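You operate a simulated robot arm through the tools that you are given. There is no shell and no other tool. Be economical: measure what you need, move in short steps, check, and stop when the job is done.

Carry out the task below with a simulated robot arm. There is one attempt and no reset: what you move stays moved.

JOB
Change the blue press's foil to pink for the next books, wind it through and test on the grey card.
Fine: new roll from the low foil stand, gold roll onto it; one good print on the card on the bed; bed out, press on.

It is judged by the outcome, as a careful person would: the job done as asked, and still so three seconds after it is handed in. It fails if anything else is knocked over, pushed out of place, dropped, spilled or broken.

ROBOT AND FRAMES
A 7-joint arm with a two-finger parallel gripper on a trunk, on a base that drives. Base frame: it is fixed to the floor where the robot stands at the start and does not move with it; the origin is under the middle of the robot, x ahead of it, y to its left, z up. Units: m, degrees, N and s.
With the tool pointing down near the work surface it reaches from about 0.1 to 0.46 m from the robot's upright axis, wherever it stands. Its first joint turns from -115.0 to 115.0 degrees. Places, roughly: blue press [0.7, 0.4, 1]; blue press bed [0.7, 0.4, 1.1]; blue press depth knob [0.5, 0.4, 0.9]; blue press heat dial [0.6, 0.4, 1.2]; blue press lever [0.4, 0.6, 1]; blue press switch [0.6, 0.3, 1.2]; blue press winder [0.7, 0.7, 1.1]; book [0.75, 1, 0.75]; foil holder of the blue press [0.7, 0.1, 1.1]; foil roll [0.75, 1.25, 0.25]; grey card [1, 0.75, 0.75]; red lock of the blue press [0.6, 0.3, 1.2]; top of the blue press bed [0.7, 0.4, 1.1]; top of the low foil stand [0.9, 1.1, 0.8]. Payload 3.91 kg.
The tool frame sits at the grasp point between the pads (the TCP): z along the fingers, y along the line on which they close. The tips reach 0.03 m beyond it. Largest opening 0.11 m; finger width 0.02, thickness 0.01; the body of the gripper, 0.048 by 0.112 m, starts 0.055 m behind the TCP.
Orientation is told as [roll, pitch, yaw] about the base's x, y, z axes, in that order, counted from this pose: with the fingers straight down and closing along the base's y, the tool's x points along the base's -x, its y along +y and its z along -z.

CONTROLS
- The arm moves only by the tool nudge_tool. Its argument "motion" is a list of rows, each an object (a shift or turn left out is 0, a gripper value left out holds the last) with "offset": the shift along the tool's x, y, z in cm, a list of three; "rot": the turn, a rotation vector about the tool's x, y, z in degrees, a list of three; "grip": the finger opening in cm, from 0 to 11. In form: [{"offset": [tx, ty, tz], "rot": [wx, wy, wz], "grip": grip}, ...]. A call has 1 to 20 rows; each row shifts and turns the commanded pose from where the row before left it, along the tool's axes as they then stand. A row lasts 0.2 s, in which the tool goes at most 0.05 m and 8.6 degrees; a call with a longer step from one row to the next is refused whole, and so is a gripper value outside its range. Where a pose cannot be reached the arm comes as near as it can. A force on the tool above 90 N (or 10 N above the force at the start of the call, whichever is more), or a blocked arm, ends the call early, and 0.2 s more pass. The fingers move at their own pace (about 0.153 m/s each) and stop on an object; they squeeze with about 36 N. The grip force told is the motor's: it shows also when the fingers shut on nothing. Time passes only in rows, and 0.2 s behind the last, so rows that do not move let the fingers close. It gives the time, the measured TCP pose, the force on the tool (base axes), the opening and the grip force at its end, in the units of the frame above (readings bear some noise), with the torque about the TCP (base axes, N m) and any sound that the robot's microphone picked up.
- Cameras (640 x 400 px; columns grow to the right, rows downward): "scene" is now at [0.2091, 0.271, 1.488]; the picture's right is [0.71, -0.70, -0.00], its down [-0.41, -0.41, -0.82] and it looks along [0.57, 0.58, -0.58] (base axes); focal length 214 px, centre (320, 200). "wrist" rides on the gripper at [0.073, 0.017, -0.103] in the tool frame; the picture's right is [-0.23, 0.97, 0.00], its down [-0.76, -0.18, -0.62] and it looks along [-0.61, -0.14, 0.78] (tool axes); focal length 222 px, centre (320, 200). There is no depth. A picture from a camera that has moved, and an enlarged one, comes with that camera's place and axes in the base frame and with its lens.
- snapshot(camera): a new picture of that camera. The clock stands still meanwhile.
- move_column(by): slides the trunk up (or, below 0, down) by that many m; the arm and the scene camera ride with it, the base frame stays. It gives what a move gives, with no picture.
- base_move(legs): drives the robot by 1 to 6 legs, each [ahead, left, turn to the left] in m, m and degrees, along the robot's own axes; the way and the turn of a leg run together, so that a leg with both is an arc; at most 1.5 m and 180 degrees a leg. The arm and the cameras ride along, it lands a little off, and it stops where it bumps. It gives what a move gives.
- turn_head(pan, tilt): turns the head with the scene camera to pan (to the left, within 80 degrees either way) and tilt (down, from -29 to 69), counted from straight ahead of the robot. It gives what a move gives.
- close_up(camera, box): a new picture of the part [left, top, right, bottom] of that camera's present view, enlarged. The clock stands still meanwhile.
- sign_off(): hands the job in; it is judged then, once.

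Go step by step. Nothing tells you exact positions but the pictures and the camera data: compare them with the known pose of the tool, close in by small moves and look again before you grip or let go. The budget is 120 turns and 90 pictures, counting those below and the enlarged ones. Unless the task says otherwise, let go and move clear before handing in, and close with one line.

The tools are called as name(argument=value, ...) on one line, values as JSON. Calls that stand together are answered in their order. nudge_tool: Moves the arm, as the interface text tells. Its arguments: {"type":"object","properties":{"motion":{"type":"array"}},"required":["motion"]} The other tools are called the same way: move_column (by) slides the trunk up or down; base_move (legs) drives the base; turn_head (pan, tilt) turns the head that bears the scene camera; snapshot (camera) takes a picture; close_up (camera, box) takes an enlarged picture of a part of a camera's view; sign_off () hands the job in.

At the start:

```text
clock: 0.0
tcp_pos: [0.0912, 0.3101, 1.496]
orientation: [-0.7, 2.5, 1.0]
force: [-149.3, -37.6, -23.2]
ft_torque: [1.55, -0.49, -10.69]
opening: 0.11
gripper_force: 0.0
trunk travel left (down, up): [-0.825, 0.165]
robot x, y, heading: [-0.002, 0.0049, 0.1]
head pan, tilt: [80.2, 37.1]
```

scene: 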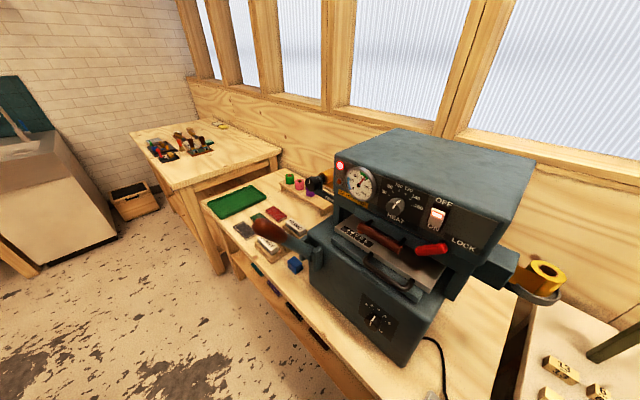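
wrist: 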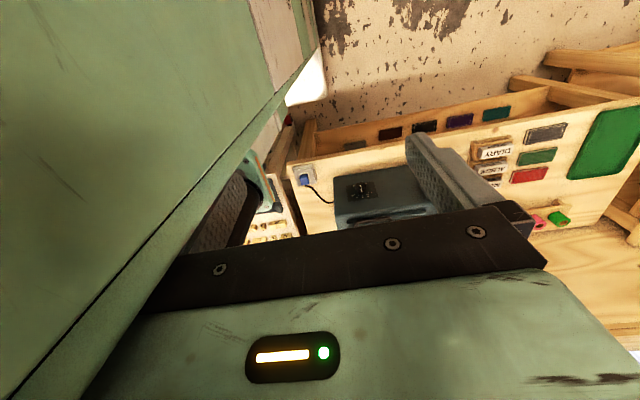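

I see the blue press ahead with a gold roll on its holder at the right, and a foil stand with small coloured rolls behind it. The gripper reads a large force near the head, so I'll look closer before moving anything.

close_up(camera="scene", box=[320, 120, 580, 360])

close_up(camera="scene", box=[130, 120, 350, 300])

```text
1.67 times, centred on (450, 240) of scene
camera zoom: at [0.2091, 0.271, 1.488], right [0.71, -0.7, 0.0], down [-0.41, -0.41, -0.82], along [0.57, 0.58, -0.58], focal length 358 px, centre (103, 133)
```

zoom: 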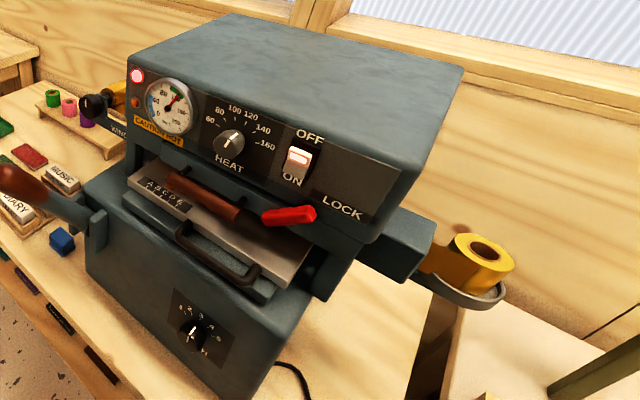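

```text
2.22 times, centred on (240, 210) of scene
camera zoom: at [0.2091, 0.271, 1.488], right [0.71, -0.7, 0.0], down [-0.41, -0.41, -0.82], along [0.57, 0.58, -0.58], focal length 477 px, centre (498, 178)
```

zoom: 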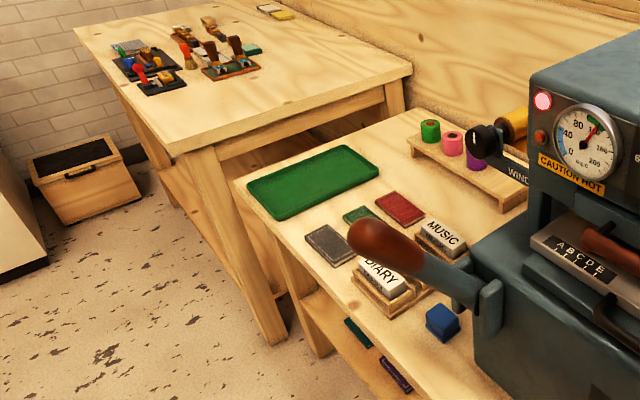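

The press faces me, with bed, lever, winder and the gold roll on the right bracket. First I'll check whether that starting force is real, with one resting row.

nudge_tool(motion=[{"offset": [0, 0, 0]}])

turn_head(pan=30, tilt=35)

snapshot(camera="scene")

```text
clock: 0.4
tcp_pos: [0.0894, 0.3116, 1.4964]
orientation: [-0.3, 3.1, 1.3]
force: [-75.8, 45.8, 5.8]
ft_torque: [-2.48, -2.8, -4.72]
opening: 0.1093
gripper_force: 0.0
trunk travel left (down, up): [-0.825, 0.165]
robot x, y, heading: [-0.0021, 0.0009, -0.2]
head pan, tilt: [80.2, 37.1]
```

```text
clock: 1.6
tcp_pos: [0.0926, 0.311, 1.4972]
orientation: [-0.7, 2.2, 0.9]
force: [-0.6, 0.5, 0.5]
ft_torque: [0.0, -0.04, -0.01]
opening: 0.1101
gripper_force: 0.0
trunk travel left (down, up): [-0.825, 0.165]
robot x, y, heading: [-0.0022, 0.0002, 0.0]
head pan, tilt: [30.0, 35.0]
```

```text
85 pictures are left
camera scene: at [0.2219, 0.2519, 1.4886], right [0.5, -0.87, 0.0], down [-0.5, -0.29, -0.82], along [0.71, 0.41, -0.57], focal length 214 px, centre (320, 200)
```

scene: 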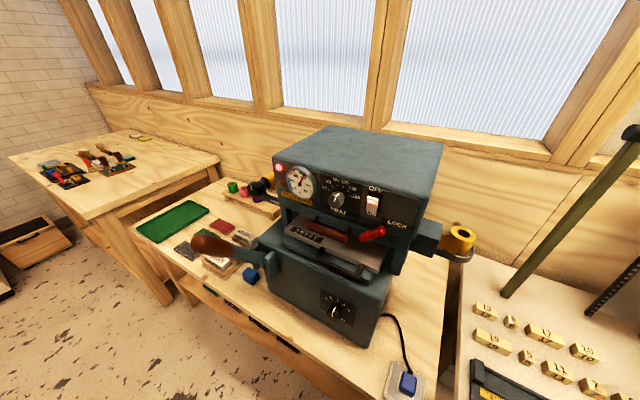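

The force was just the head rubbing the gripper; it is gone now. Next I look closely at the controls, the stand and the gold roll.

close_up(camera="scene", box=[260, 150, 420, 250])

close_up(camera="scene", box=[130, 170, 290, 270])

close_up(camera="scene", box=[400, 200, 560, 300])

```text
4.00 times, centred on (340, 200) of scene
camera zoom: at [0.2219, 0.2519, 1.4886], right [0.5, -0.87, 0.0], down [-0.5, -0.29, -0.82], along [0.71, 0.41, -0.57], focal length 858 px, centre (240, 200)
```

zoom: 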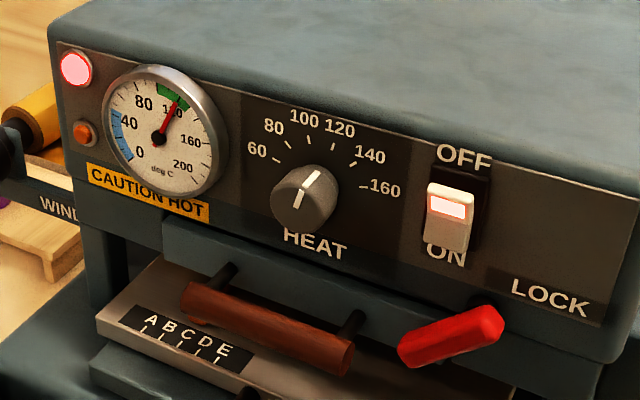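

```text
4.00 times, centred on (210, 220) of scene
camera zoom: at [0.2219, 0.2519, 1.4886], right [0.5, -0.87, 0.0], down [-0.5, -0.29, -0.82], along [0.71, 0.41, -0.57], focal length 858 px, centre (760, 120)
```

zoom: 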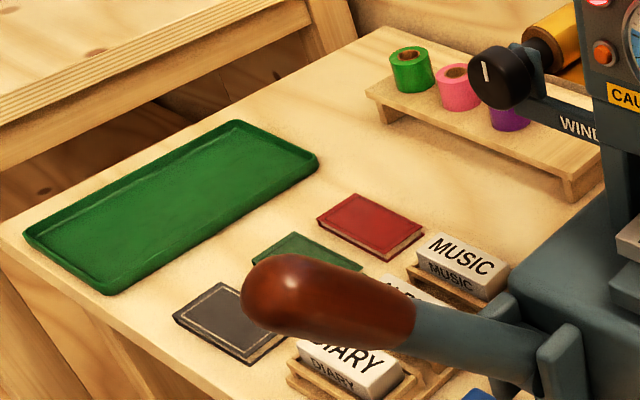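

```text
4.00 times, centred on (480, 250) of scene
camera zoom: at [0.2219, 0.2519, 1.4886], right [0.5, -0.87, 0.0], down [-0.5, -0.29, -0.82], along [0.71, 0.41, -0.57], focal length 858 px, centre (-320, 0)
```

zoom: 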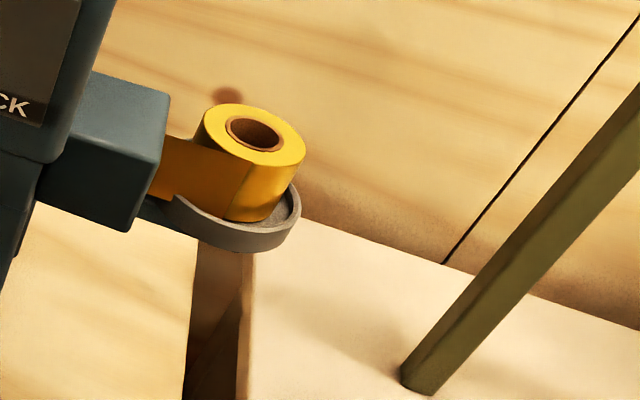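

The gauge is in its green zone, the switch is on, and the winder knob sits on the far left. Now I look down at the robot's own base and the table edge, and over the right side.

turn_head(pan=10, tilt=68)

snapshot(camera="scene")

turn_head(pan=-50, tilt=50)

snapshot(camera="scene")

```text
clock: 2.6
tcp_pos: [0.0912, 0.3101, 1.4966]
orientation: [-0.6, 2.5, 1.0]
force: [1.3, -0.3, 0.3]
ft_torque: [-0.02, 0.06, -0.02]
opening: 0.1099
gripper_force: 0.0
trunk travel left (down, up): [-0.825, 0.165]
robot x, y, heading: [-0.0004, -0.0002, -0.1]
head pan, tilt: [10.0, 68.0]
```

```text
81 pictures are left
camera scene: at [0.2027, 0.2177, 1.4456], right [0.17, -0.98, 0.0], down [-0.91, -0.16, -0.37], along [0.37, 0.06, -0.93], focal length 214 px, centre (320, 200)
```

scene: 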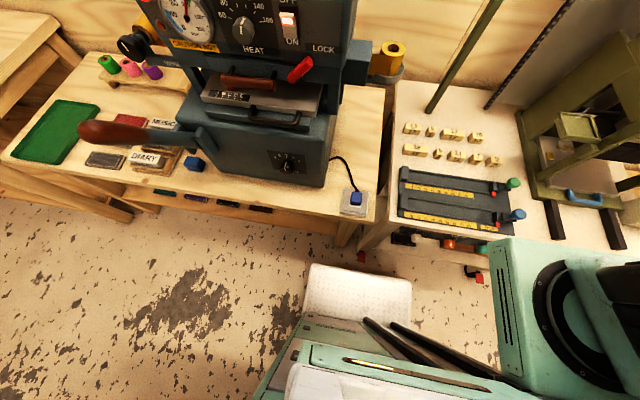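

```text
clock: 3.9
tcp_pos: [0.0911, 0.3117, 1.4974]
orientation: [-0.6, 2.4, 1.1]
force: [2.3, 1.0, 0.9]
ft_torque: [-0.04, 0.15, 0.05]
opening: 0.1098
gripper_force: 0.0
trunk travel left (down, up): [-0.825, 0.165]
robot x, y, heading: [0.0, -0.0015, 0.2]
head pan, tilt: [-50.0, 50.0]
```

```text
80 pictures are left
camera scene: at [0.1964, 0.1489, 1.4668], right [-0.77, -0.64, 0.0], down [-0.49, 0.59, -0.64], along [0.41, -0.49, -0.77], focal length 214 px, centre (320, 200)
```

scene: 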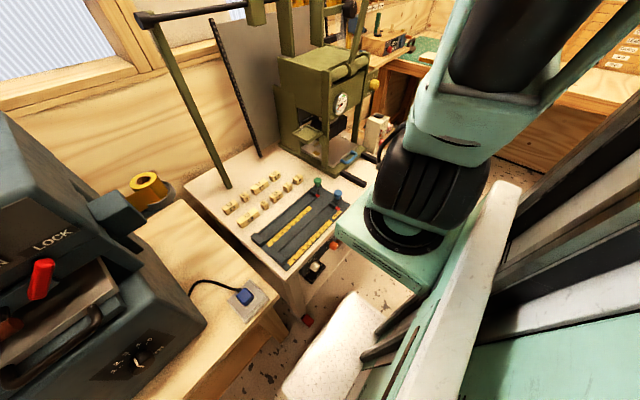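

There is a white toe at the front of the robot and the table edge is near x 0.39. I'll look closer at what lies under the table before I drive.

turn_head(pan=20, tilt=68)

close_up(camera="scene", box=[160, 130, 480, 400])

snapshot(camera="wrist")

```text
clock: 5.3
tcp_pos: [0.0913, 0.3115, 1.4964]
orientation: [-0.6, 2.4, 1.1]
force: [1.6, -0.1, 0.1]
ft_torque: [-0.04, 0.09, 0.05]
opening: 0.1101
gripper_force: 0.2
trunk travel left (down, up): [-0.825, 0.165]
robot x, y, heading: [0.0005, -0.0025, -0.1]
head pan, tilt: [20.0, 68.0]
```

```text
1.48 times, centred on (320, 265) of scene
camera zoom: at [0.2003, 0.2272, 1.4455], right [0.34, -0.94, 0.0], down [-0.87, -0.32, -0.37], along [0.35, 0.13, -0.93], focal length 318 px, centre (320, 104)
```

zoom: 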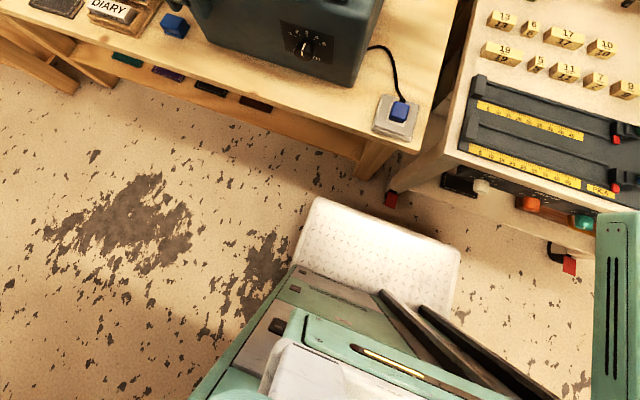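

```text
78 pictures are left
camera wrist: at [0.0217, 0.3265, 1.6027], right [0.21, 0.98, -0.02], down [0.79, -0.16, 0.59], along [0.58, -0.14, -0.81], focal length 222 px, centre (320, 200)
```

wrist: 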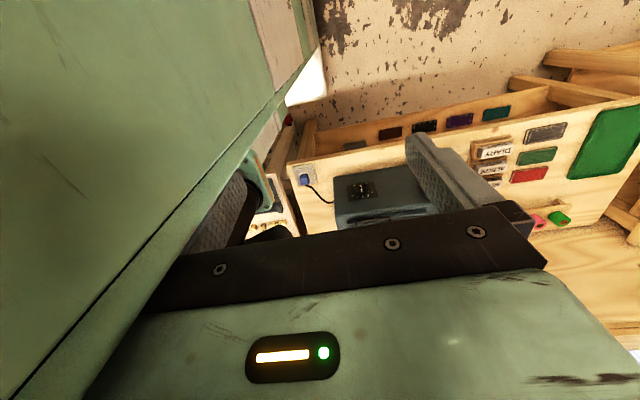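

The toe is low (about 0.13 m) and the table's shelf seems open below. I'll lower the trunk to look under the table and learn how far I can drive in.

move_column(by=-0.7)

turn_head(pan=35, tilt=15)

snapshot(camera="scene")

```text
refused: -0.7 is not a number from -0.4 to 0.4
```

```text
clock: 6.5
tcp_pos: [0.0923, 0.3111, 1.497]
orientation: [-0.5, 2.5, 1.1]
force: [2.4, -0.4, 2.0]
ft_torque: [-0.03, 0.11, 0.06]
opening: 0.1099
gripper_force: 0.1
trunk travel left (down, up): [-0.825, 0.165]
robot x, y, heading: [-0.0027, -0.0017, 0.0]
head pan, tilt: [35.0, 15.0]
```

```text
77 pictures are left
camera scene: at [0.2235, 0.2614, 1.5203], right [0.57, -0.82, 0.0], down [-0.21, -0.15, -0.97], along [0.79, 0.55, -0.26], focal length 214 px, centre (320, 200)
```

scene: 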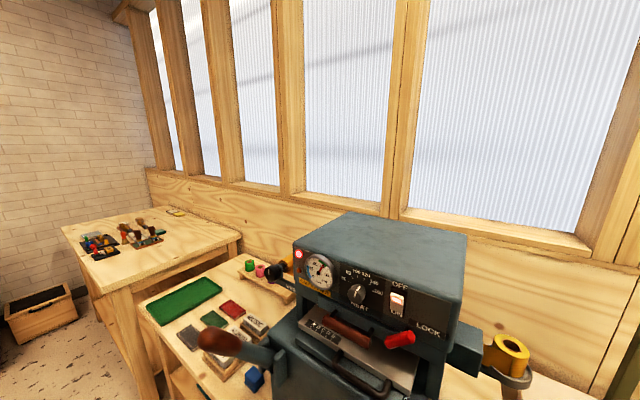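

move_column(by=-0.4)

snapshot(camera="scene")

move_column(by=-0.4)

snapshot(camera="scene")

```text
clock: 10.3
tcp_pos: [0.0924, 0.3098, 1.0962]
orientation: [-0.6, 2.3, 0.8]
force: [0.3, -0.7, -0.3]
ft_torque: [0.02, -0.03, 0.02]
opening: 0.11
gripper_force: 0.0
trunk travel left (down, up): [-0.425, 0.565]
robot x, y, heading: [0.0017, -0.001, -0.0]
head pan, tilt: [35.0, 15.0]
```

```text
76 pictures are left
camera scene: at [0.2225, 0.2609, 1.1204], right [0.57, -0.82, 0.0], down [-0.21, -0.15, -0.97], along [0.79, 0.55, -0.26], focal length 214 px, centre (320, 200)
```

scene: 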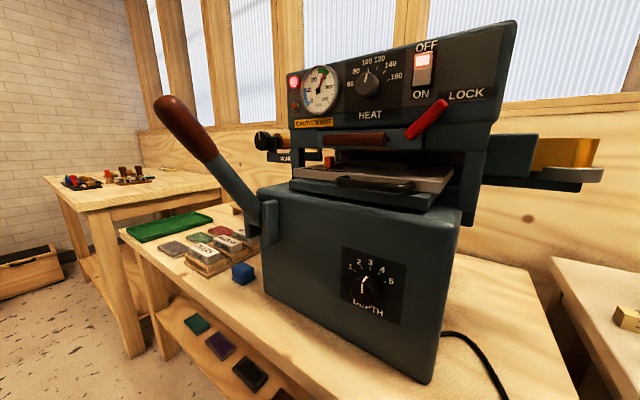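

```text
clock: 14.2
tcp_pos: [0.0901, 0.3109, 0.6954]
orientation: [-0.5, 2.2, 0.6]
force: [0.3, 0.1, -0.5]
ft_torque: [0.01, -0.04, -0.01]
opening: 0.1101
gripper_force: 0.0
trunk travel left (down, up): [-0.025, 0.965]
robot x, y, heading: [0.0013, 0.0026, 0.1]
head pan, tilt: [35.0, 15.0]
```

```text
75 pictures are left
camera scene: at [0.2214, 0.2607, 0.7205], right [0.57, -0.82, 0.0], down [-0.21, -0.15, -0.97], along [0.79, 0.55, -0.26], focal length 214 px, centre (320, 200)
```

scene: 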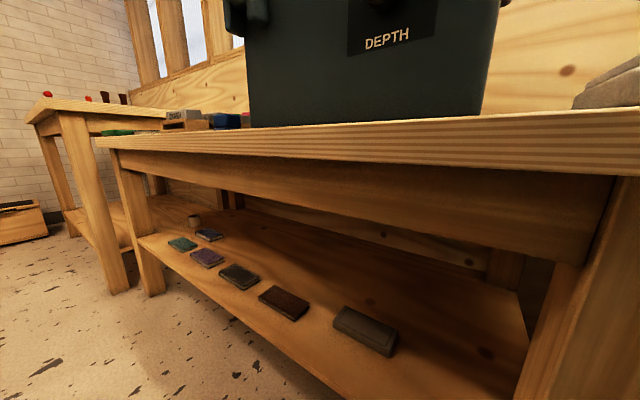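

Under the table there is open room for the toe between legs at y ≈0.1 and ≈1.2; the shelf is at about 0.28 m. I'll raise the trunk halfway and study the bed, lever and stand from the side.

move_column(by=0.4)

close_up(camera="scene", box=[280, 50, 480, 230])

close_up(camera="scene", box=[120, 100, 320, 240])

```text
clock: 18.0
tcp_pos: [0.0909, 0.3119, 1.0959]
orientation: [-0.7, 2.3, 0.8]
force: [6.1, -1.3, -3.2]
ft_torque: [0.18, 0.25, 0.24]
opening: 0.1102
gripper_force: 0.0
trunk travel left (down, up): [-0.425, 0.565]
robot x, y, heading: [0.0036, -0.0008, -0.3]
head pan, tilt: [35.0, 15.0]
```

```text
2.22 times, centred on (380, 140) of scene
camera zoom: at [0.2224, 0.2616, 1.1205], right [0.57, -0.82, 0.0], down [-0.21, -0.15, -0.97], along [0.79, 0.55, -0.26], focal length 477 px, centre (187, 333)
```

zoom: 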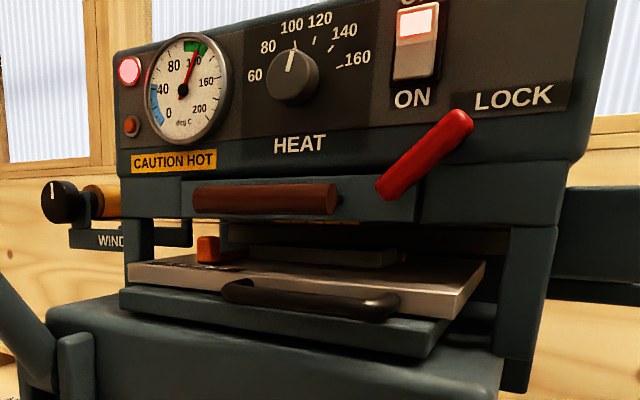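

```text
2.86 times, centred on (220, 170) of scene
camera zoom: at [0.2224, 0.2616, 1.1205], right [0.57, -0.82, 0.0], down [-0.21, -0.15, -0.97], along [0.79, 0.55, -0.26], focal length 613 px, centre (606, 286)
```

zoom: 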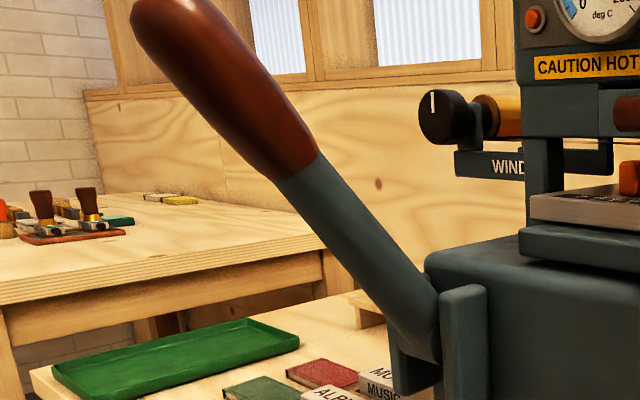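

The bed has a silver plate with a rear fence and an orange stop; the lock points to LOCK and the gauge is in the green. I'll raise up, back off, and bring the arm in front of the robot in free space.

move_column(by=0.4)

base_move(legs=[[-0.35, 0, 0]])

nudge_tool(motion=[{"offset": [0, 4, 0]}, {"offset": [-4, 0, 0]}, {"offset": [-4, 0, 0]}, {"offset": [-4, 0, 0]}, {"offset": [-4, 0, 0]}, {"offset": [-4, 0, 0]}, {"offset": [-4, 0, 0]}, {"offset": [-4, -4, 0]}, {"offset": [0, -4, 0]}, {"offset": [0, -4, 0]}, {"offset": [0, -4, 0]}])

snapshot(camera="scene")

```text
clock: 21.8
tcp_pos: [0.0915, 0.3105, 1.4959]
orientation: [-0.6, 2.4, 1.1]
force: [5.0, -1.8, -2.2]
ft_torque: [0.17, 0.28, 0.2]
opening: 0.1099
gripper_force: 0.1
trunk travel left (down, up): [-0.825, 0.165]
robot x, y, heading: [0.0035, 0.0014, -0.2]
head pan, tilt: [35.0, 15.0]
```

```text
clock: 23.8
tcp_pos: [-0.1711, 0.3109, 1.4971]
orientation: [-0.3, 2.3, 0.2]
force: [0.1, -0.7, -0.5]
ft_torque: [0.0, 0.03, -0.01]
opening: 0.1099
gripper_force: 0.0
trunk travel left (down, up): [-0.825, 0.165]
robot x, y, heading: [-0.2649, 0.0024, -0.2]
head pan, tilt: [35.0, 15.0]
stopped in leg 1: the robot was blocked; the commanded pose is now the measured one
```

```text
refused: row 8 steps farther than a row can; nothing moved
```

```text
72 pictures are left
camera scene: at [-0.0407, 0.2597, 1.5206], right [0.57, -0.82, 0.0], down [-0.21, -0.15, -0.97], along [0.79, 0.55, -0.26], focal length 214 px, centre (320, 200)
```

scene: 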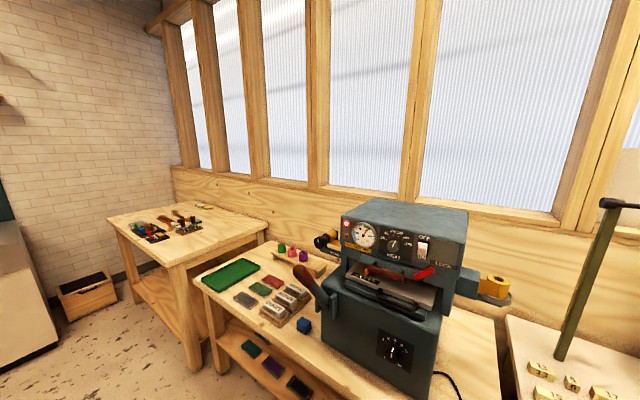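

Something solid is right behind the robot, so I pull forward a little and now bring the arm to the front in smaller steps.

base_move(legs=[[0.08, 0, 0]])

nudge_tool(motion=[{"offset": [0, 4, 0]}, {"offset": [-4, 0, 0]}, {"offset": [-4, 0, 0]}, {"offset": [-4, 0, 0]}, {"offset": [-4, 0, 0]}, {"offset": [-4, 0, 0]}, {"offset": [-4, 0, 0]}, {"offset": [-3, -3, 0]}, {"offset": [0, -4, 0]}, {"offset": [0, -4, 0]}, {"offset": [0, -4, 0]}])

turn_head(pan=0, tilt=50)

snapshot(camera="scene")

```text
clock: 24.9
tcp_pos: [-0.0952, 0.3113, 1.497]
orientation: [-0.4, 2.2, 0.4]
force: [0.5, -0.2, 0.1]
ft_torque: [-0.01, 0.02, -0.03]
opening: 0.1102
gripper_force: 0.1
trunk travel left (down, up): [-0.825, 0.165]
robot x, y, heading: [-0.1822, -0.0018, 0.0]
head pan, tilt: [35.0, 15.0]
```

```text
clock: 27.3
tcp_pos: [0.1735, 0.2012, 1.4871]
orientation: [-0.4, 2.2, 0.4]
force: [-0.1, 1.1, 0.1]
ft_torque: [-0.01, 0.0, 0.02]
opening: 0.1098
gripper_force: 0.1
trunk travel left (down, up): [-0.825, 0.165]
robot x, y, heading: [-0.1878, -0.0003, -0.3]
head pan, tilt: [35.0, 15.0]
```

```text
clock: 28.3
tcp_pos: [0.1729, 0.2008, 1.4864]
orientation: [-0.5, 2.1, 0.4]
force: [0.3, 0.0, 0.7]
ft_torque: [-0.01, 0.02, 0.03]
opening: 0.1096
gripper_force: 0.1
trunk travel left (down, up): [-0.825, 0.165]
robot x, y, heading: [-0.189, -0.0026, -0.2]
head pan, tilt: [0.0, 50.0]
```

```text
71 pictures are left
camera scene: at [0.0349, 0.206, 1.4673], right [0.0, -1.0, 0.0], down [-0.77, 0.0, -0.64], along [0.64, 0.0, -0.77], focal length 214 px, centre (320, 200)
```

scene: 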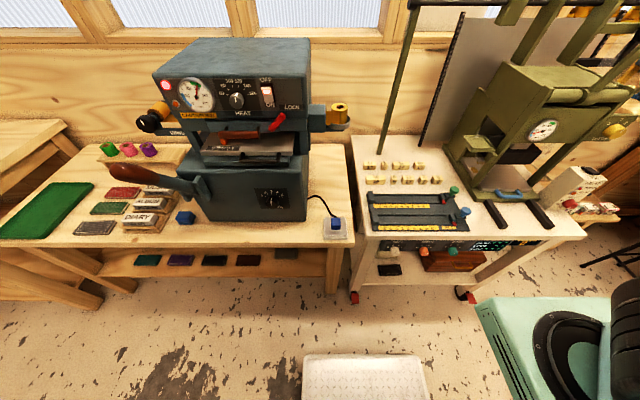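

The view is clear: gold roll on the press's right bracket, stand with rolls behind the lever side. I'll drive left in front of the press, then inward with the arm high.

base_move(legs=[[0, 0.42, 0], [0.27, 0, 0]])

turn_head(pan=-30, tilt=40)

snapshot(camera="scene")

```text
clock: 32.4
tcp_pos: [0.4385, 0.6166, 1.4871]
orientation: [-0.3, 2.1, 0.0]
force: [0.0, 0.8, 0.1]
ft_torque: [0.01, -0.03, -0.01]
opening: 0.1098
gripper_force: 0.1
trunk travel left (down, up): [-0.825, 0.165]
robot x, y, heading: [0.0788, 0.4182, -0.2]
head pan, tilt: [0.0, 50.0]
```

```text
clock: 33.3
tcp_pos: [0.4394, 0.618, 1.4881]
orientation: [-0.4, 2.0, 0.0]
force: [-0.1, 0.2, -0.9]
ft_torque: [0.01, -0.03, 0.0]
opening: 0.11
gripper_force: 0.0
trunk travel left (down, up): [-0.825, 0.165]
robot x, y, heading: [0.0794, 0.4208, -0.1]
head pan, tilt: [-30.0, 40.0]
```

```text
70 pictures are left
camera scene: at [0.2979, 0.5819, 1.4814], right [-0.51, -0.86, 0.0], down [-0.55, 0.33, -0.77], along [0.66, -0.39, -0.64], focal length 214 px, centre (320, 200)
```

scene: 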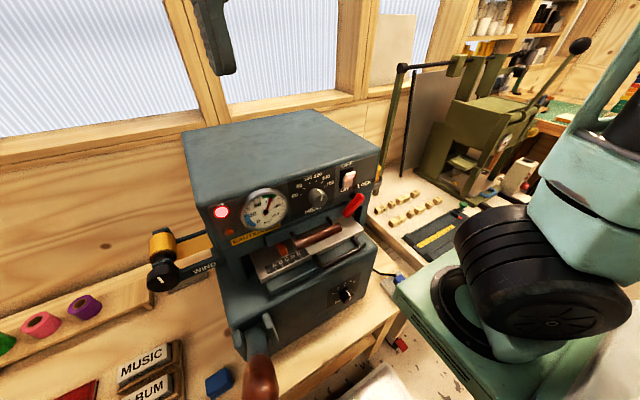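

The shoulder sits about 0.21 m ahead of the robot's centre, so I need a little more forward. Then I sweep the tool over the press top to above the gold roll.

base_move(legs=[[0.06, 0, 0]])

nudge_tool(motion=[{"offset": [-1.5, -4, 0]}, {"offset": [-1.5, -4, 0]}, {"offset": [-1.5, -4, 0]}, {"offset": [-1.5, -4, 0]}, {"offset": [-1.5, -4, 0]}, {"offset": [-1.5, -4, 0]}, {"offset": [-1.5, -4, 0]}, {"offset": [-1.5, -4, 0]}, {"offset": [-1.5, -4, 0]}, {"offset": [-1.5, -4, 0]}, {"offset": [-1.5, -4, 0]}, {"offset": [-1.5, -3, 0]}])

snapshot(camera="wrist")

snapshot(camera="scene")

```text
clock: 34.3
tcp_pos: [0.4992, 0.6179, 1.4876]
orientation: [-0.3, 2.0, 0.1]
force: [0.7, 0.0, -0.2]
ft_torque: [0.03, -0.01, 0.01]
opening: 0.11
gripper_force: 0.1
trunk travel left (down, up): [-0.825, 0.165]
robot x, y, heading: [0.14, 0.4179, -0.6]
head pan, tilt: [-30.0, 40.0]
```

```text
clock: 36.9
tcp_pos: [0.6817, 0.1469, 1.483]
orientation: [-0.5, 2.1, 0.0]
force: [-0.2, -0.9, 0.6]
ft_torque: [0.0, -0.03, 0.01]
opening: 0.1097
gripper_force: 0.0
out of reach, approached as far as the arm can: row 6
trunk travel left (down, up): [-0.825, 0.165]
robot x, y, heading: [0.1334, 0.4141, -0.4]
head pan, tilt: [-30.0, 40.0]
```

```text
69 pictures are left
camera wrist: at [0.6113, 0.1645, 1.5897], right [0.23, 0.97, -0.02], down [0.78, -0.17, 0.6], along [0.58, -0.15, -0.8], focal length 222 px, centre (320, 200)
```

wrist: 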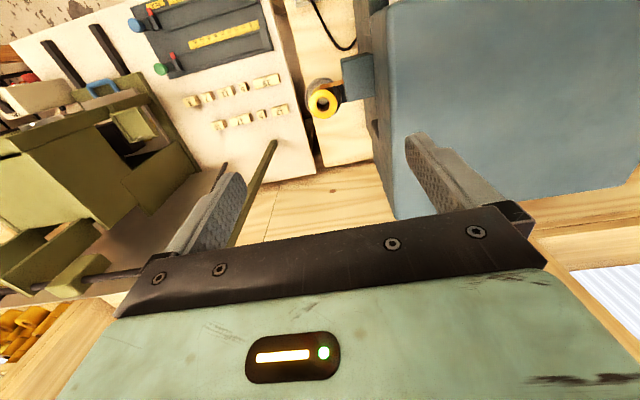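

```text
68 pictures are left
camera scene: at [0.3561, 0.5816, 1.4814], right [-0.51, -0.86, 0.0], down [-0.55, 0.33, -0.77], along [0.66, -0.39, -0.64], focal length 214 px, centre (320, 200)
```

scene: 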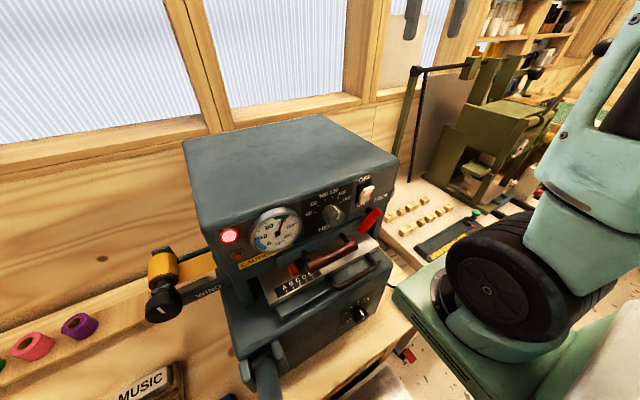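

The gold roll sits at about (0.71, 0.14), its web leaving on the front side toward the press. I'll turn the tool so the fingers close nearly front-to-back, clear of the web and the box, and centre over it.

nudge_tool(motion=[{"offset": [-1.5, -0.3, 0], "rot": [0, 0, -8.5]}, {"offset": [-1.5, 0, 0], "rot": [0, 0, -8.5]}, {"rot": [0, 0, -8.5]}, {"rot": [0, 0, -8.5]}, {"rot": [0, 0, -8.5]}, {"rot": [0, 0, -8.5]}, {"rot": [0, 0, -8.5]}, {"rot": [0, 0, -8.5]}, {"rot": [0, 0, -8.5]}, {"rot": [0, 0, -8.5]}, {"rot": [0, 0, -8.5]}, {"rot": [0, 0, -8.5]}, {"offset": [0, 0, 4]}, {"offset": [0, 0, 4]}, {"offset": [0, 0, 4]}])

snapshot(camera="wrist")

```text
clock: 40.1
tcp_pos: [0.7085, 0.1475, 1.3631]
orientation: [2.1, 0.1, 102.0]
force: [-0.2, -0.5, 0.4]
ft_torque: [-0.03, 0.0, 0.02]
opening: 0.1101
gripper_force: 0.1
trunk travel left (down, up): [-0.825, 0.165]
robot x, y, heading: [0.1389, 0.4177, -0.5]
head pan, tilt: [-30.0, 40.0]
```

```text
67 pictures are left
camera wrist: at [0.7108, 0.0721, 1.4676], right [-1.0, 0.02, 0.04], down [0.04, 0.79, 0.62], along [-0.02, 0.62, -0.79], focal length 222 px, centre (320, 200)
```

wrist: 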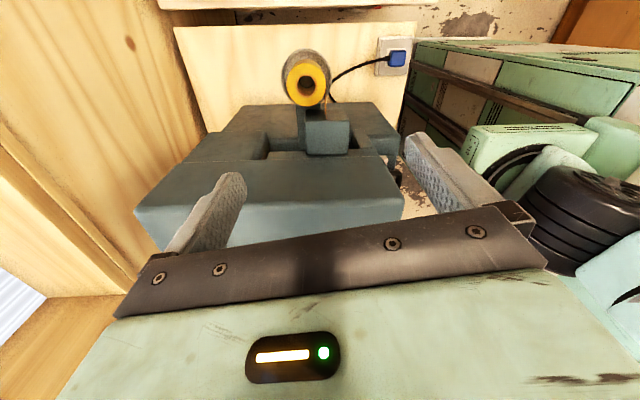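

The roll is centred at about (0.714, 0.137). I correct the small tilt and offset and come down part way.

nudge_tool(motion=[{"offset": [1.1, -0.3, 0], "rot": [-0.4, 2.0, 0]}, {"offset": [0, 0, 4]}, {"offset": [0, 0, 4]}, {"offset": [0, 0, 3]}, {}])

snapshot(camera="wrist")

turn_head(pan=-45, tilt=30)

snapshot(camera="scene")

```text
clock: 41.3
tcp_pos: [0.7071, 0.1345, 1.2514]
orientation: [2.6, 2.0, 102.1]
force: [0.2, 0.0, 0.1]
ft_torque: [0.01, 0.0, 0.03]
opening: 0.1102
gripper_force: 0.1
trunk travel left (down, up): [-0.825, 0.165]
robot x, y, heading: [0.1345, 0.4187, -0.4]
head pan, tilt: [-30.0, 40.0]
```

```text
66 pictures are left
camera wrist: at [0.7081, 0.0629, 1.3583], right [-1.0, 0.02, 0.04], down [0.04, 0.81, 0.59], along [-0.02, 0.59, -0.81], focal length 222 px, centre (320, 200)
```

wrist: 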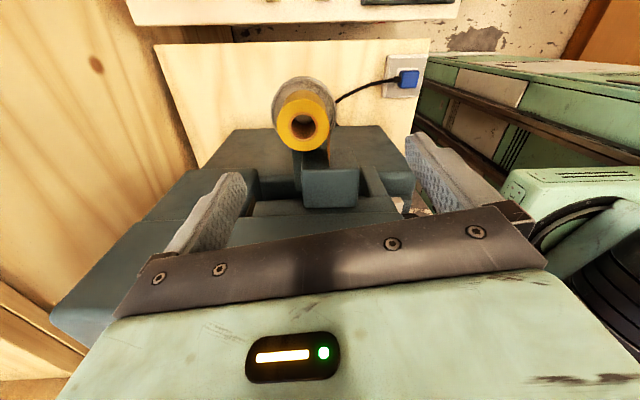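

```text
clock: 42.0
tcp_pos: [0.7068, 0.1339, 1.2523]
orientation: [2.5, 2.0, 102.1]
force: [0.0, -0.4, 0.0]
ft_torque: [-0.02, 0.0, 0.02]
opening: 0.1098
gripper_force: 0.0
trunk travel left (down, up): [-0.825, 0.165]
robot x, y, heading: [0.1361, 0.4207, -0.2]
head pan, tilt: [-45.0, 30.0]
```

```text
65 pictures are left
camera scene: at [0.3466, 0.5599, 1.4967], right [-0.71, -0.7, 0.0], down [-0.35, 0.36, -0.87], along [0.61, -0.62, -0.5], focal length 214 px, centre (320, 200)
```

scene: 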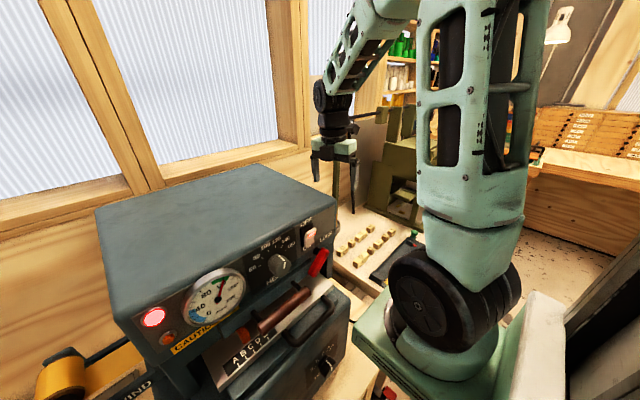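

Measured tilt convention understood; I level the tool properly, centre on (0.715, 0.135) and descend to just around the roll's top.

nudge_tool(motion=[{"offset": [0.1, -0.8, 0], "rot": [2.5, -2.0, 0]}, {"offset": [0, 0, 4]}, {"offset": [0, 0, 4]}, {"offset": [0, 0, 2.5]}, {}])

close_up(camera="wrist", box=[160, 60, 520, 290])

close_up(camera="scene", box=[270, 120, 430, 220])

```text
clock: 43.2
tcp_pos: [0.7177, 0.1324, 1.1424]
orientation: [0.1, -0.1, 102.0]
force: [0.3, 0.3, 0.4]
ft_torque: [0.01, 0.02, -0.01]
opening: 0.1098
gripper_force: 0.1
trunk travel left (down, up): [-0.825, 0.165]
robot x, y, heading: [0.1394, 0.4188, -0.6]
head pan, tilt: [-45.0, 30.0]
```

```text
1.74 times, centred on (340, 175) of wrist
camera zoom: at [0.7147, 0.0563, 1.2458], right [-1.0, 0.02, 0.0], down [0.02, 0.78, 0.62], along [0.01, 0.62, -0.78], focal length 386 px, centre (285, 244)
```

zoom: 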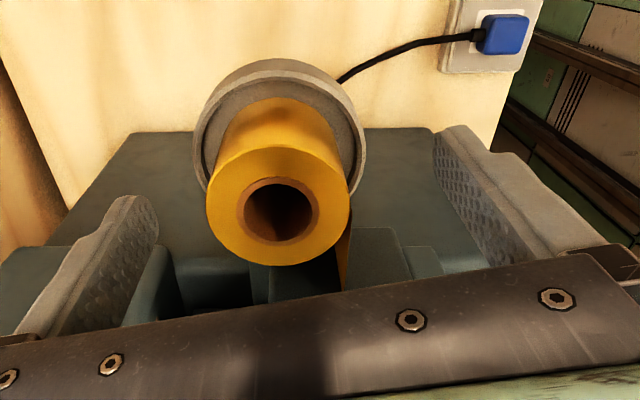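

```text
4.00 times, centred on (350, 170) of scene
camera zoom: at [0.3466, 0.5598, 1.4968], right [-0.71, -0.7, 0.0], down [-0.35, 0.36, -0.87], along [0.61, -0.62, -0.5], focal length 858 px, centre (200, 320)
```

zoom: 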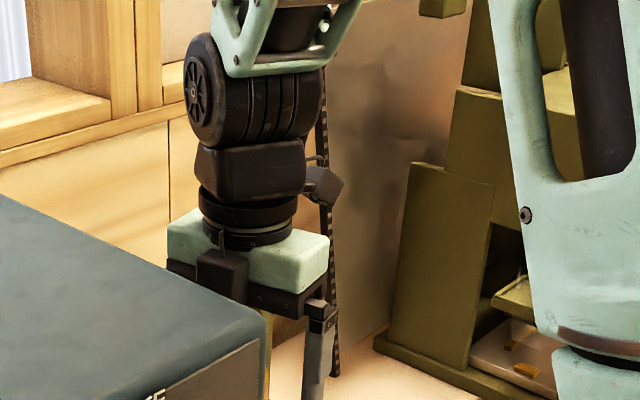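

The fingers straddle the roll evenly. I go down a little more and close.

nudge_tool(motion=[{"offset": [0, 0, 0.9]}, {"grip": 4}, {"grip": 4}, {"grip": 3}, {"grip": 3}])

close_up(camera="wrist", box=[160, 60, 520, 290])

```text
clock: 44.4
tcp_pos: [0.7163, 0.1324, 1.1344]
orientation: [0.0, 0.0, 102.0]
force: [3.2, -0.3, 5.5]
ft_torque: [0.01, -0.1, -0.01]
opening: 0.0525
gripper_force: 36.3
trunk travel left (down, up): [-0.825, 0.165]
robot x, y, heading: [0.139, 0.4171, -0.6]
head pan, tilt: [-45.0, 30.0]
```

```text
1.74 times, centred on (340, 175) of wrist
camera zoom: at [0.714, 0.0561, 1.2381], right [-1.0, 0.02, 0.0], down [0.02, 0.78, 0.62], along [0.01, 0.62, -0.78], focal length 386 px, centre (285, 244)
```

zoom: 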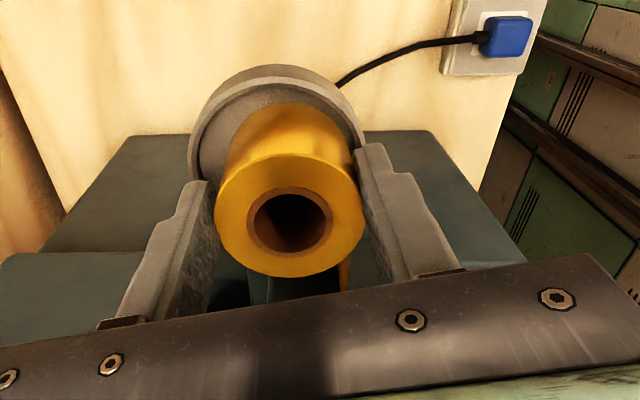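

Gripped at 5.25 cm. Lifting straight up.

nudge_tool(motion=[{"offset": [0, 0, -2]}, {"offset": [0, 0, -3]}, {"offset": [0, 0, -4]}, {"offset": [0, 0, -4]}, {"offset": [0, 0, -4]}, {"offset": [0, 0, -4]}, {"offset": [0, 0, -4]}, {"offset": [0, 0, -4]}, {"offset": [0, 0, -3]}])

snapshot(camera="wrist")

snapshot(camera="scene")

```text
clock: 46.4
tcp_pos: [0.7166, 0.1312, 1.4556]
orientation: [0.1, 0.0, 102.1]
force: [1.5, -0.7, -1.4]
ft_torque: [0.01, -0.01, 0.01]
opening: 0.0523
gripper_force: 36.2
trunk travel left (down, up): [-0.825, 0.165]
robot x, y, heading: [0.1417, 0.4193, -0.7]
head pan, tilt: [-45.0, 30.0]
```

```text
61 pictures are left
camera wrist: at [0.7144, 0.0568, 1.5588], right [-1.0, 0.02, 0.0], down [0.02, 0.78, 0.62], along [0.01, 0.62, -0.78], focal length 222 px, centre (320, 200)
```

wrist: 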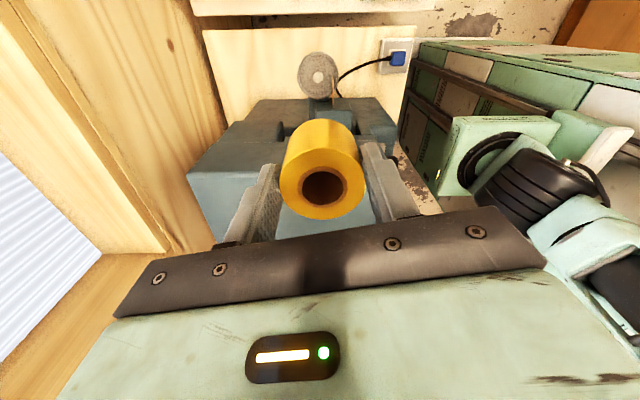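

```text
60 pictures are left
camera scene: at [0.3467, 0.5599, 1.4968], right [-0.71, -0.7, 0.0], down [-0.35, 0.36, -0.87], along [0.61, -0.62, -0.5], focal length 214 px, centre (320, 200)
```

scene: 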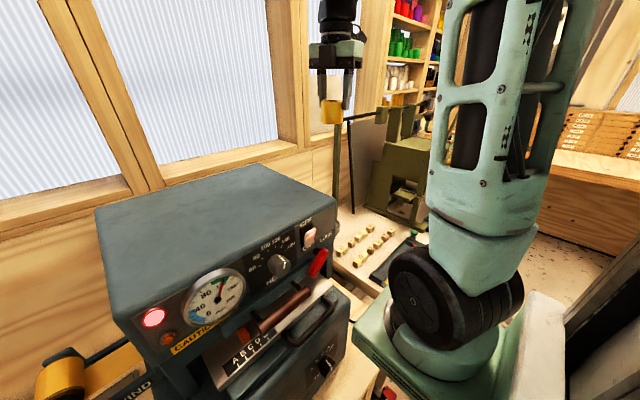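

The gold roll is out; the dish shows a small peg. I bring it over the press top toward the robot's centre, then back out and drive left toward the stand.

nudge_tool(motion=[{"offset": [-3.93, 0.7, 0]}, {"offset": [-3.93, 0.7, 0]}, {"offset": [-3.93, 0.7, 0]}, {"offset": [-3.93, 0.7, 0]}, {"offset": [-3.93, 0.7, 0]}, {"offset": [-3.93, 0.7, 0]}, {"offset": [-3.93, 0.7, 0]}, {"offset": [-3.93, 0.7, 0]}, {"offset": [-3.93, 0.7, 0]}, {"offset": [-3.93, 0.7, 0]}])

base_move(legs=[[-0.17, 0, 0.5], [0, 0.44, 0]])

turn_head(pan=20, tilt=45)

snapshot(camera="scene")

```text
clock: 48.6
tcp_pos: [0.5641, 0.5046, 1.4564]
orientation: [0.1, -0.2, 101.9]
force: [0.3, -0.4, -1.3]
ft_torque: [0.02, -0.02, -0.01]
opening: 0.0524
gripper_force: 36.2
trunk travel left (down, up): [-0.825, 0.165]
robot x, y, heading: [0.1389, 0.4192, -0.3]
head pan, tilt: [-45.0, 30.0]
```

```text
clock: 52.4
tcp_pos: [0.3879, 0.9532, 1.4572]
orientation: [0.1, 0.0, 103.1]
force: [0.2, 0.8, -1.7]
ft_torque: [-0.03, -0.01, 0.0]
opening: 0.0525
gripper_force: 35.7
trunk travel left (down, up): [-0.825, 0.165]
robot x, y, heading: [-0.0401, 0.8578, 0.7]
head pan, tilt: [-45.0, 30.0]
```

```text
clock: 53.7
tcp_pos: [0.3879, 0.9536, 1.4556]
orientation: [0.0, 0.0, 103.1]
force: [0.3, 0.3, -1.8]
ft_torque: [-0.01, 0.02, -0.01]
opening: 0.0523
gripper_force: 36.1
trunk travel left (down, up): [-0.825, 0.165]
robot x, y, heading: [-0.0402, 0.8576, 0.9]
head pan, tilt: [20.0, 45.0]
```

```text
59 pictures are left
camera scene: at [0.1799, 1.0964, 1.4742], right [0.35, -0.94, 0.0], down [-0.66, -0.25, -0.71], along [0.66, 0.25, -0.71], focal length 214 px, centre (320, 200)
```

scene: 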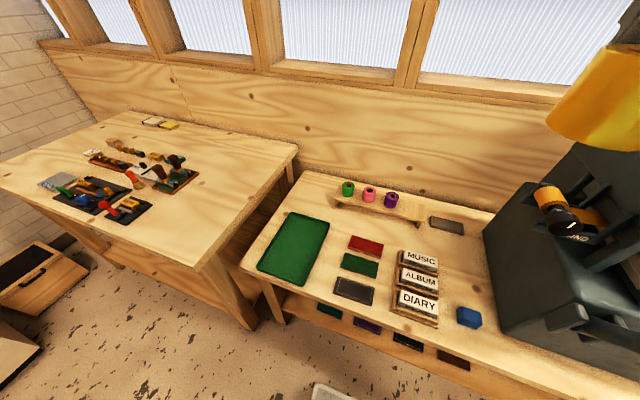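

The stand with green, pink and purple rolls, and the grey card at its right, are in view. I zoom in to see the free place.

close_up(camera="scene", box=[310, 165, 490, 265])

```text
3.56 times, centred on (400, 215) of scene
camera zoom: at [0.1799, 1.0964, 1.4742], right [0.35, -0.94, 0.0], down [-0.66, -0.25, -0.71], along [0.66, 0.25, -0.71], focal length 763 px, centre (36, 147)
```

zoom: 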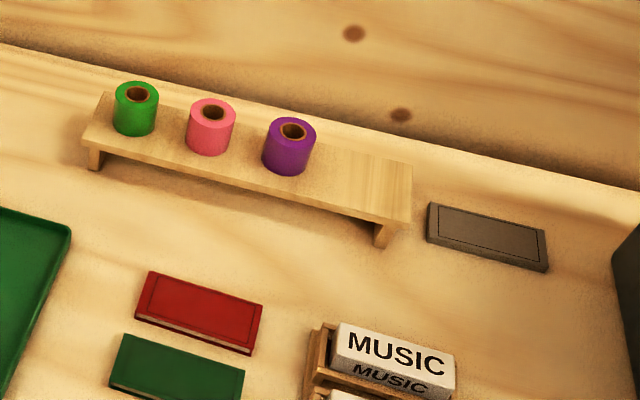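

The stand is flat-topped with a free place at about (0.89, 0.95); pink is at (0.89, 1.14) and the card at (0.90, 0.79). I'll drive in under the table, keeping clear of its left leg, in two steps.

base_move(legs=[[0, -0.04, -0.9], [0.25, 0, 0]])

turn_head(pan=20, tilt=68)

snapshot(camera="scene")

```text
clock: 55.4
tcp_pos: [0.4693, 0.907, 1.4548]
orientation: [-0.1, 0.0, 102.0]
force: [-0.6, 0.2, -4.9]
ft_torque: [-0.03, -0.05, -0.02]
opening: 0.0524
gripper_force: 35.9
trunk travel left (down, up): [-0.825, 0.165]
robot x, y, heading: [0.0479, 0.8217, -0.2]
head pan, tilt: [20.0, 45.0]
stopped in leg 2: the robot was blocked; the commanded pose is now the measured one
```

```text
clock: 56.3
tcp_pos: [0.4671, 0.9053, 1.4565]
orientation: [-0.2, 0.0, 102.1]
force: [-1.3, 0.5, -4.6]
ft_torque: [0.01, -0.12, -0.01]
opening: 0.0521
gripper_force: 35.7
trunk travel left (down, up): [-0.825, 0.165]
robot x, y, heading: [0.053, 0.8172, -0.0]
head pan, tilt: [20.0, 68.0]
```

```text
57 pictures are left
camera scene: at [0.2399, 1.0444, 1.4446], right [0.34, -0.94, 0.0], down [-0.87, -0.31, -0.38], along [0.36, 0.13, -0.92], focal length 214 px, centre (320, 200)
```

scene: 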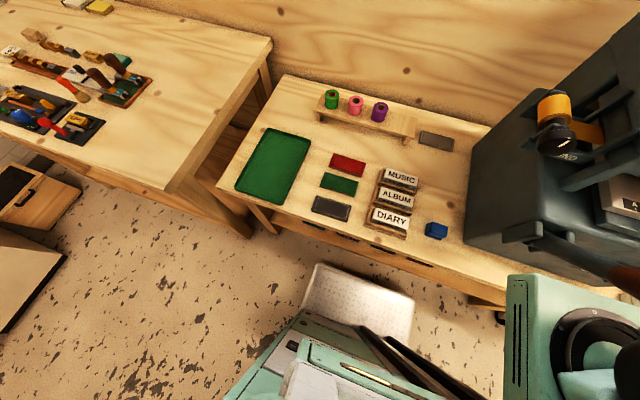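

Something stopped the drive early and the arm lags slightly, so probably an arm link touches the lever. I look to the right.

turn_head(pan=-50, tilt=55)

snapshot(camera="scene")

```text
clock: 57.7
tcp_pos: [0.4673, 0.9063, 1.4574]
orientation: [-0.3, 0.0, 102.2]
force: [-2.6, -0.2, -4.0]
ft_torque: [0.03, -0.18, 0.0]
opening: 0.0524
gripper_force: 36.2
trunk travel left (down, up): [-0.825, 0.165]
robot x, y, heading: [0.0509, 0.8199, -0.1]
head pan, tilt: [-50.0, 55.0]
```

```text
56 pictures are left
camera scene: at [0.2322, 0.9696, 1.46], right [-0.77, -0.64, -0.01], down [-0.52, 0.63, -0.58], along [0.37, -0.44, -0.82], focal length 214 px, centre (320, 200)
```

scene: 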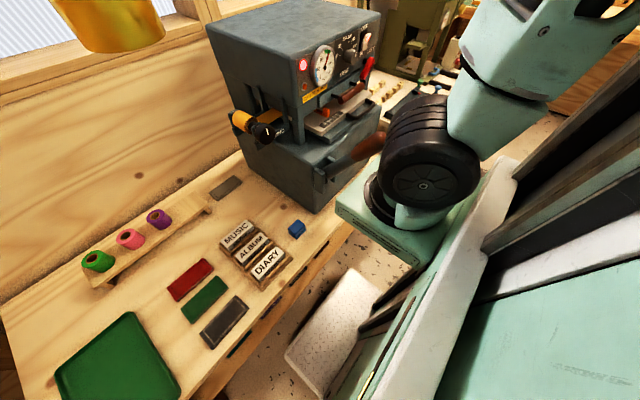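

I back off a few centimetres, raise the trunk so the shoulder clears the lever, and look again.

base_move(legs=[[-0.08, 0, 0]])

move_column(by=0.16)

snapshot(camera="scene")

```text
clock: 58.8
tcp_pos: [0.4007, 0.9067, 1.4562]
orientation: [0.2, -0.1, 102.2]
force: [0.3, -1.1, -0.6]
ft_torque: [0.0, 0.02, -0.02]
opening: 0.0525
gripper_force: 35.8
trunk travel left (down, up): [-0.825, 0.165]
robot x, y, heading: [-0.03, 0.8238, -0.2]
head pan, tilt: [-50.0, 55.0]
```

```text
clock: 60.6
tcp_pos: [0.3994, 0.9074, 1.6159]
orientation: [0.3, -0.1, 102.2]
force: [-0.6, 0.0, -1.4]
ft_torque: [-0.01, 0.0, 0.02]
opening: 0.0521
gripper_force: 35.9
trunk travel left (down, up): [-0.985, 0.005]
robot x, y, heading: [-0.0285, 0.8219, -0.0]
head pan, tilt: [-50.0, 55.0]
```

```text
55 pictures are left
camera scene: at [0.164, 0.9716, 1.6207], right [-0.77, -0.64, 0.0], down [-0.52, 0.63, -0.57], along [0.37, -0.44, -0.82], focal length 214 px, centre (320, 200)
```

scene: 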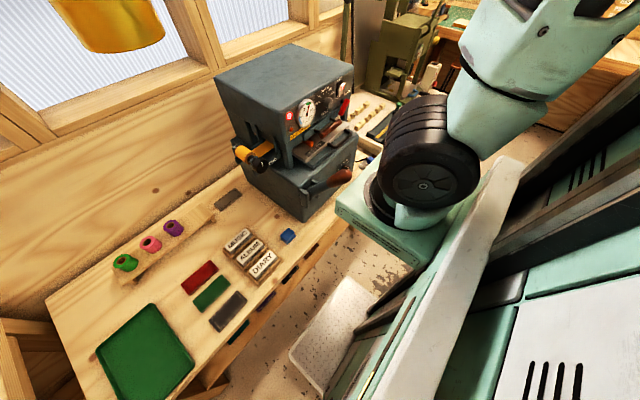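

The lever is unmoved and the contact is gone. With the trunk higher, I drive in again in steps.

base_move(legs=[[0.14, 0, 0]])

snapshot(camera="scene")

```text
clock: 61.9
tcp_pos: [0.5426, 0.9075, 1.6165]
orientation: [0.2, 0.0, 102.2]
force: [0.6, -0.3, -1.5]
ft_torque: [0.0, -0.04, -0.02]
opening: 0.052
gripper_force: 35.8
trunk travel left (down, up): [-0.985, 0.005]
robot x, y, heading: [0.1145, 0.8222, -0.2]
head pan, tilt: [-50.0, 55.0]
```

```text
54 pictures are left
camera scene: at [0.3075, 0.9711, 1.6208], right [-0.77, -0.64, 0.0], down [-0.52, 0.63, -0.57], along [0.37, -0.44, -0.82], focal length 214 px, centre (320, 200)
```

scene: 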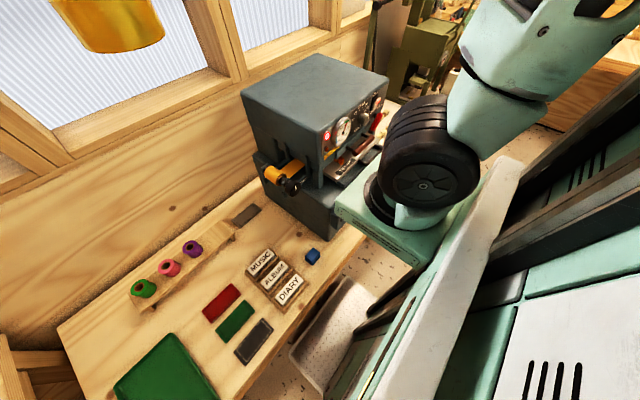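

It passes freely now. Further in.

base_move(legs=[[0.12, 0, 0], [0.08, 0, 0]])

turn_head(pan=10, tilt=60)

snapshot(camera="scene")

```text
clock: 63.7
tcp_pos: [0.6861, 0.8999, 1.6149]
orientation: [0.3, 0.0, 101.2]
force: [0.4, 0.1, 0.1]
ft_torque: [0.05, -0.03, -0.01]
opening: 0.0525
gripper_force: 35.9
trunk travel left (down, up): [-0.985, 0.005]
robot x, y, heading: [0.2536, 0.8175, -1.2]
head pan, tilt: [-50.0, 55.0]
stopped in leg 2: the robot was blocked; the commanded pose is now the measured one
```

```text
clock: 65.0
tcp_pos: [0.6865, 0.8988, 1.6143]
orientation: [0.4, 0.0, 101.2]
force: [-0.4, 0.5, -1.3]
ft_torque: [0.0, 0.01, -0.02]
opening: 0.0522
gripper_force: 36.5
trunk travel left (down, up): [-0.985, 0.005]
robot x, y, heading: [0.2587, 0.8185, -1.2]
head pan, tilt: [10.0, 60.0]
```

```text
53 pictures are left
camera scene: at [0.472, 1.0333, 1.6148], right [0.15, -0.99, 0.0], down [-0.86, -0.13, -0.5], along [0.49, 0.08, -0.87], focal length 214 px, centre (320, 200)
```

scene: 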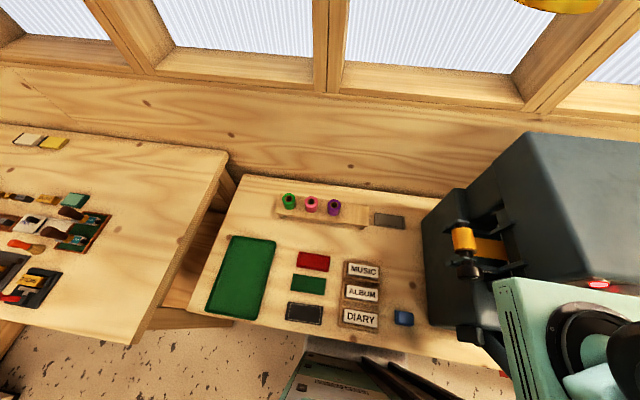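

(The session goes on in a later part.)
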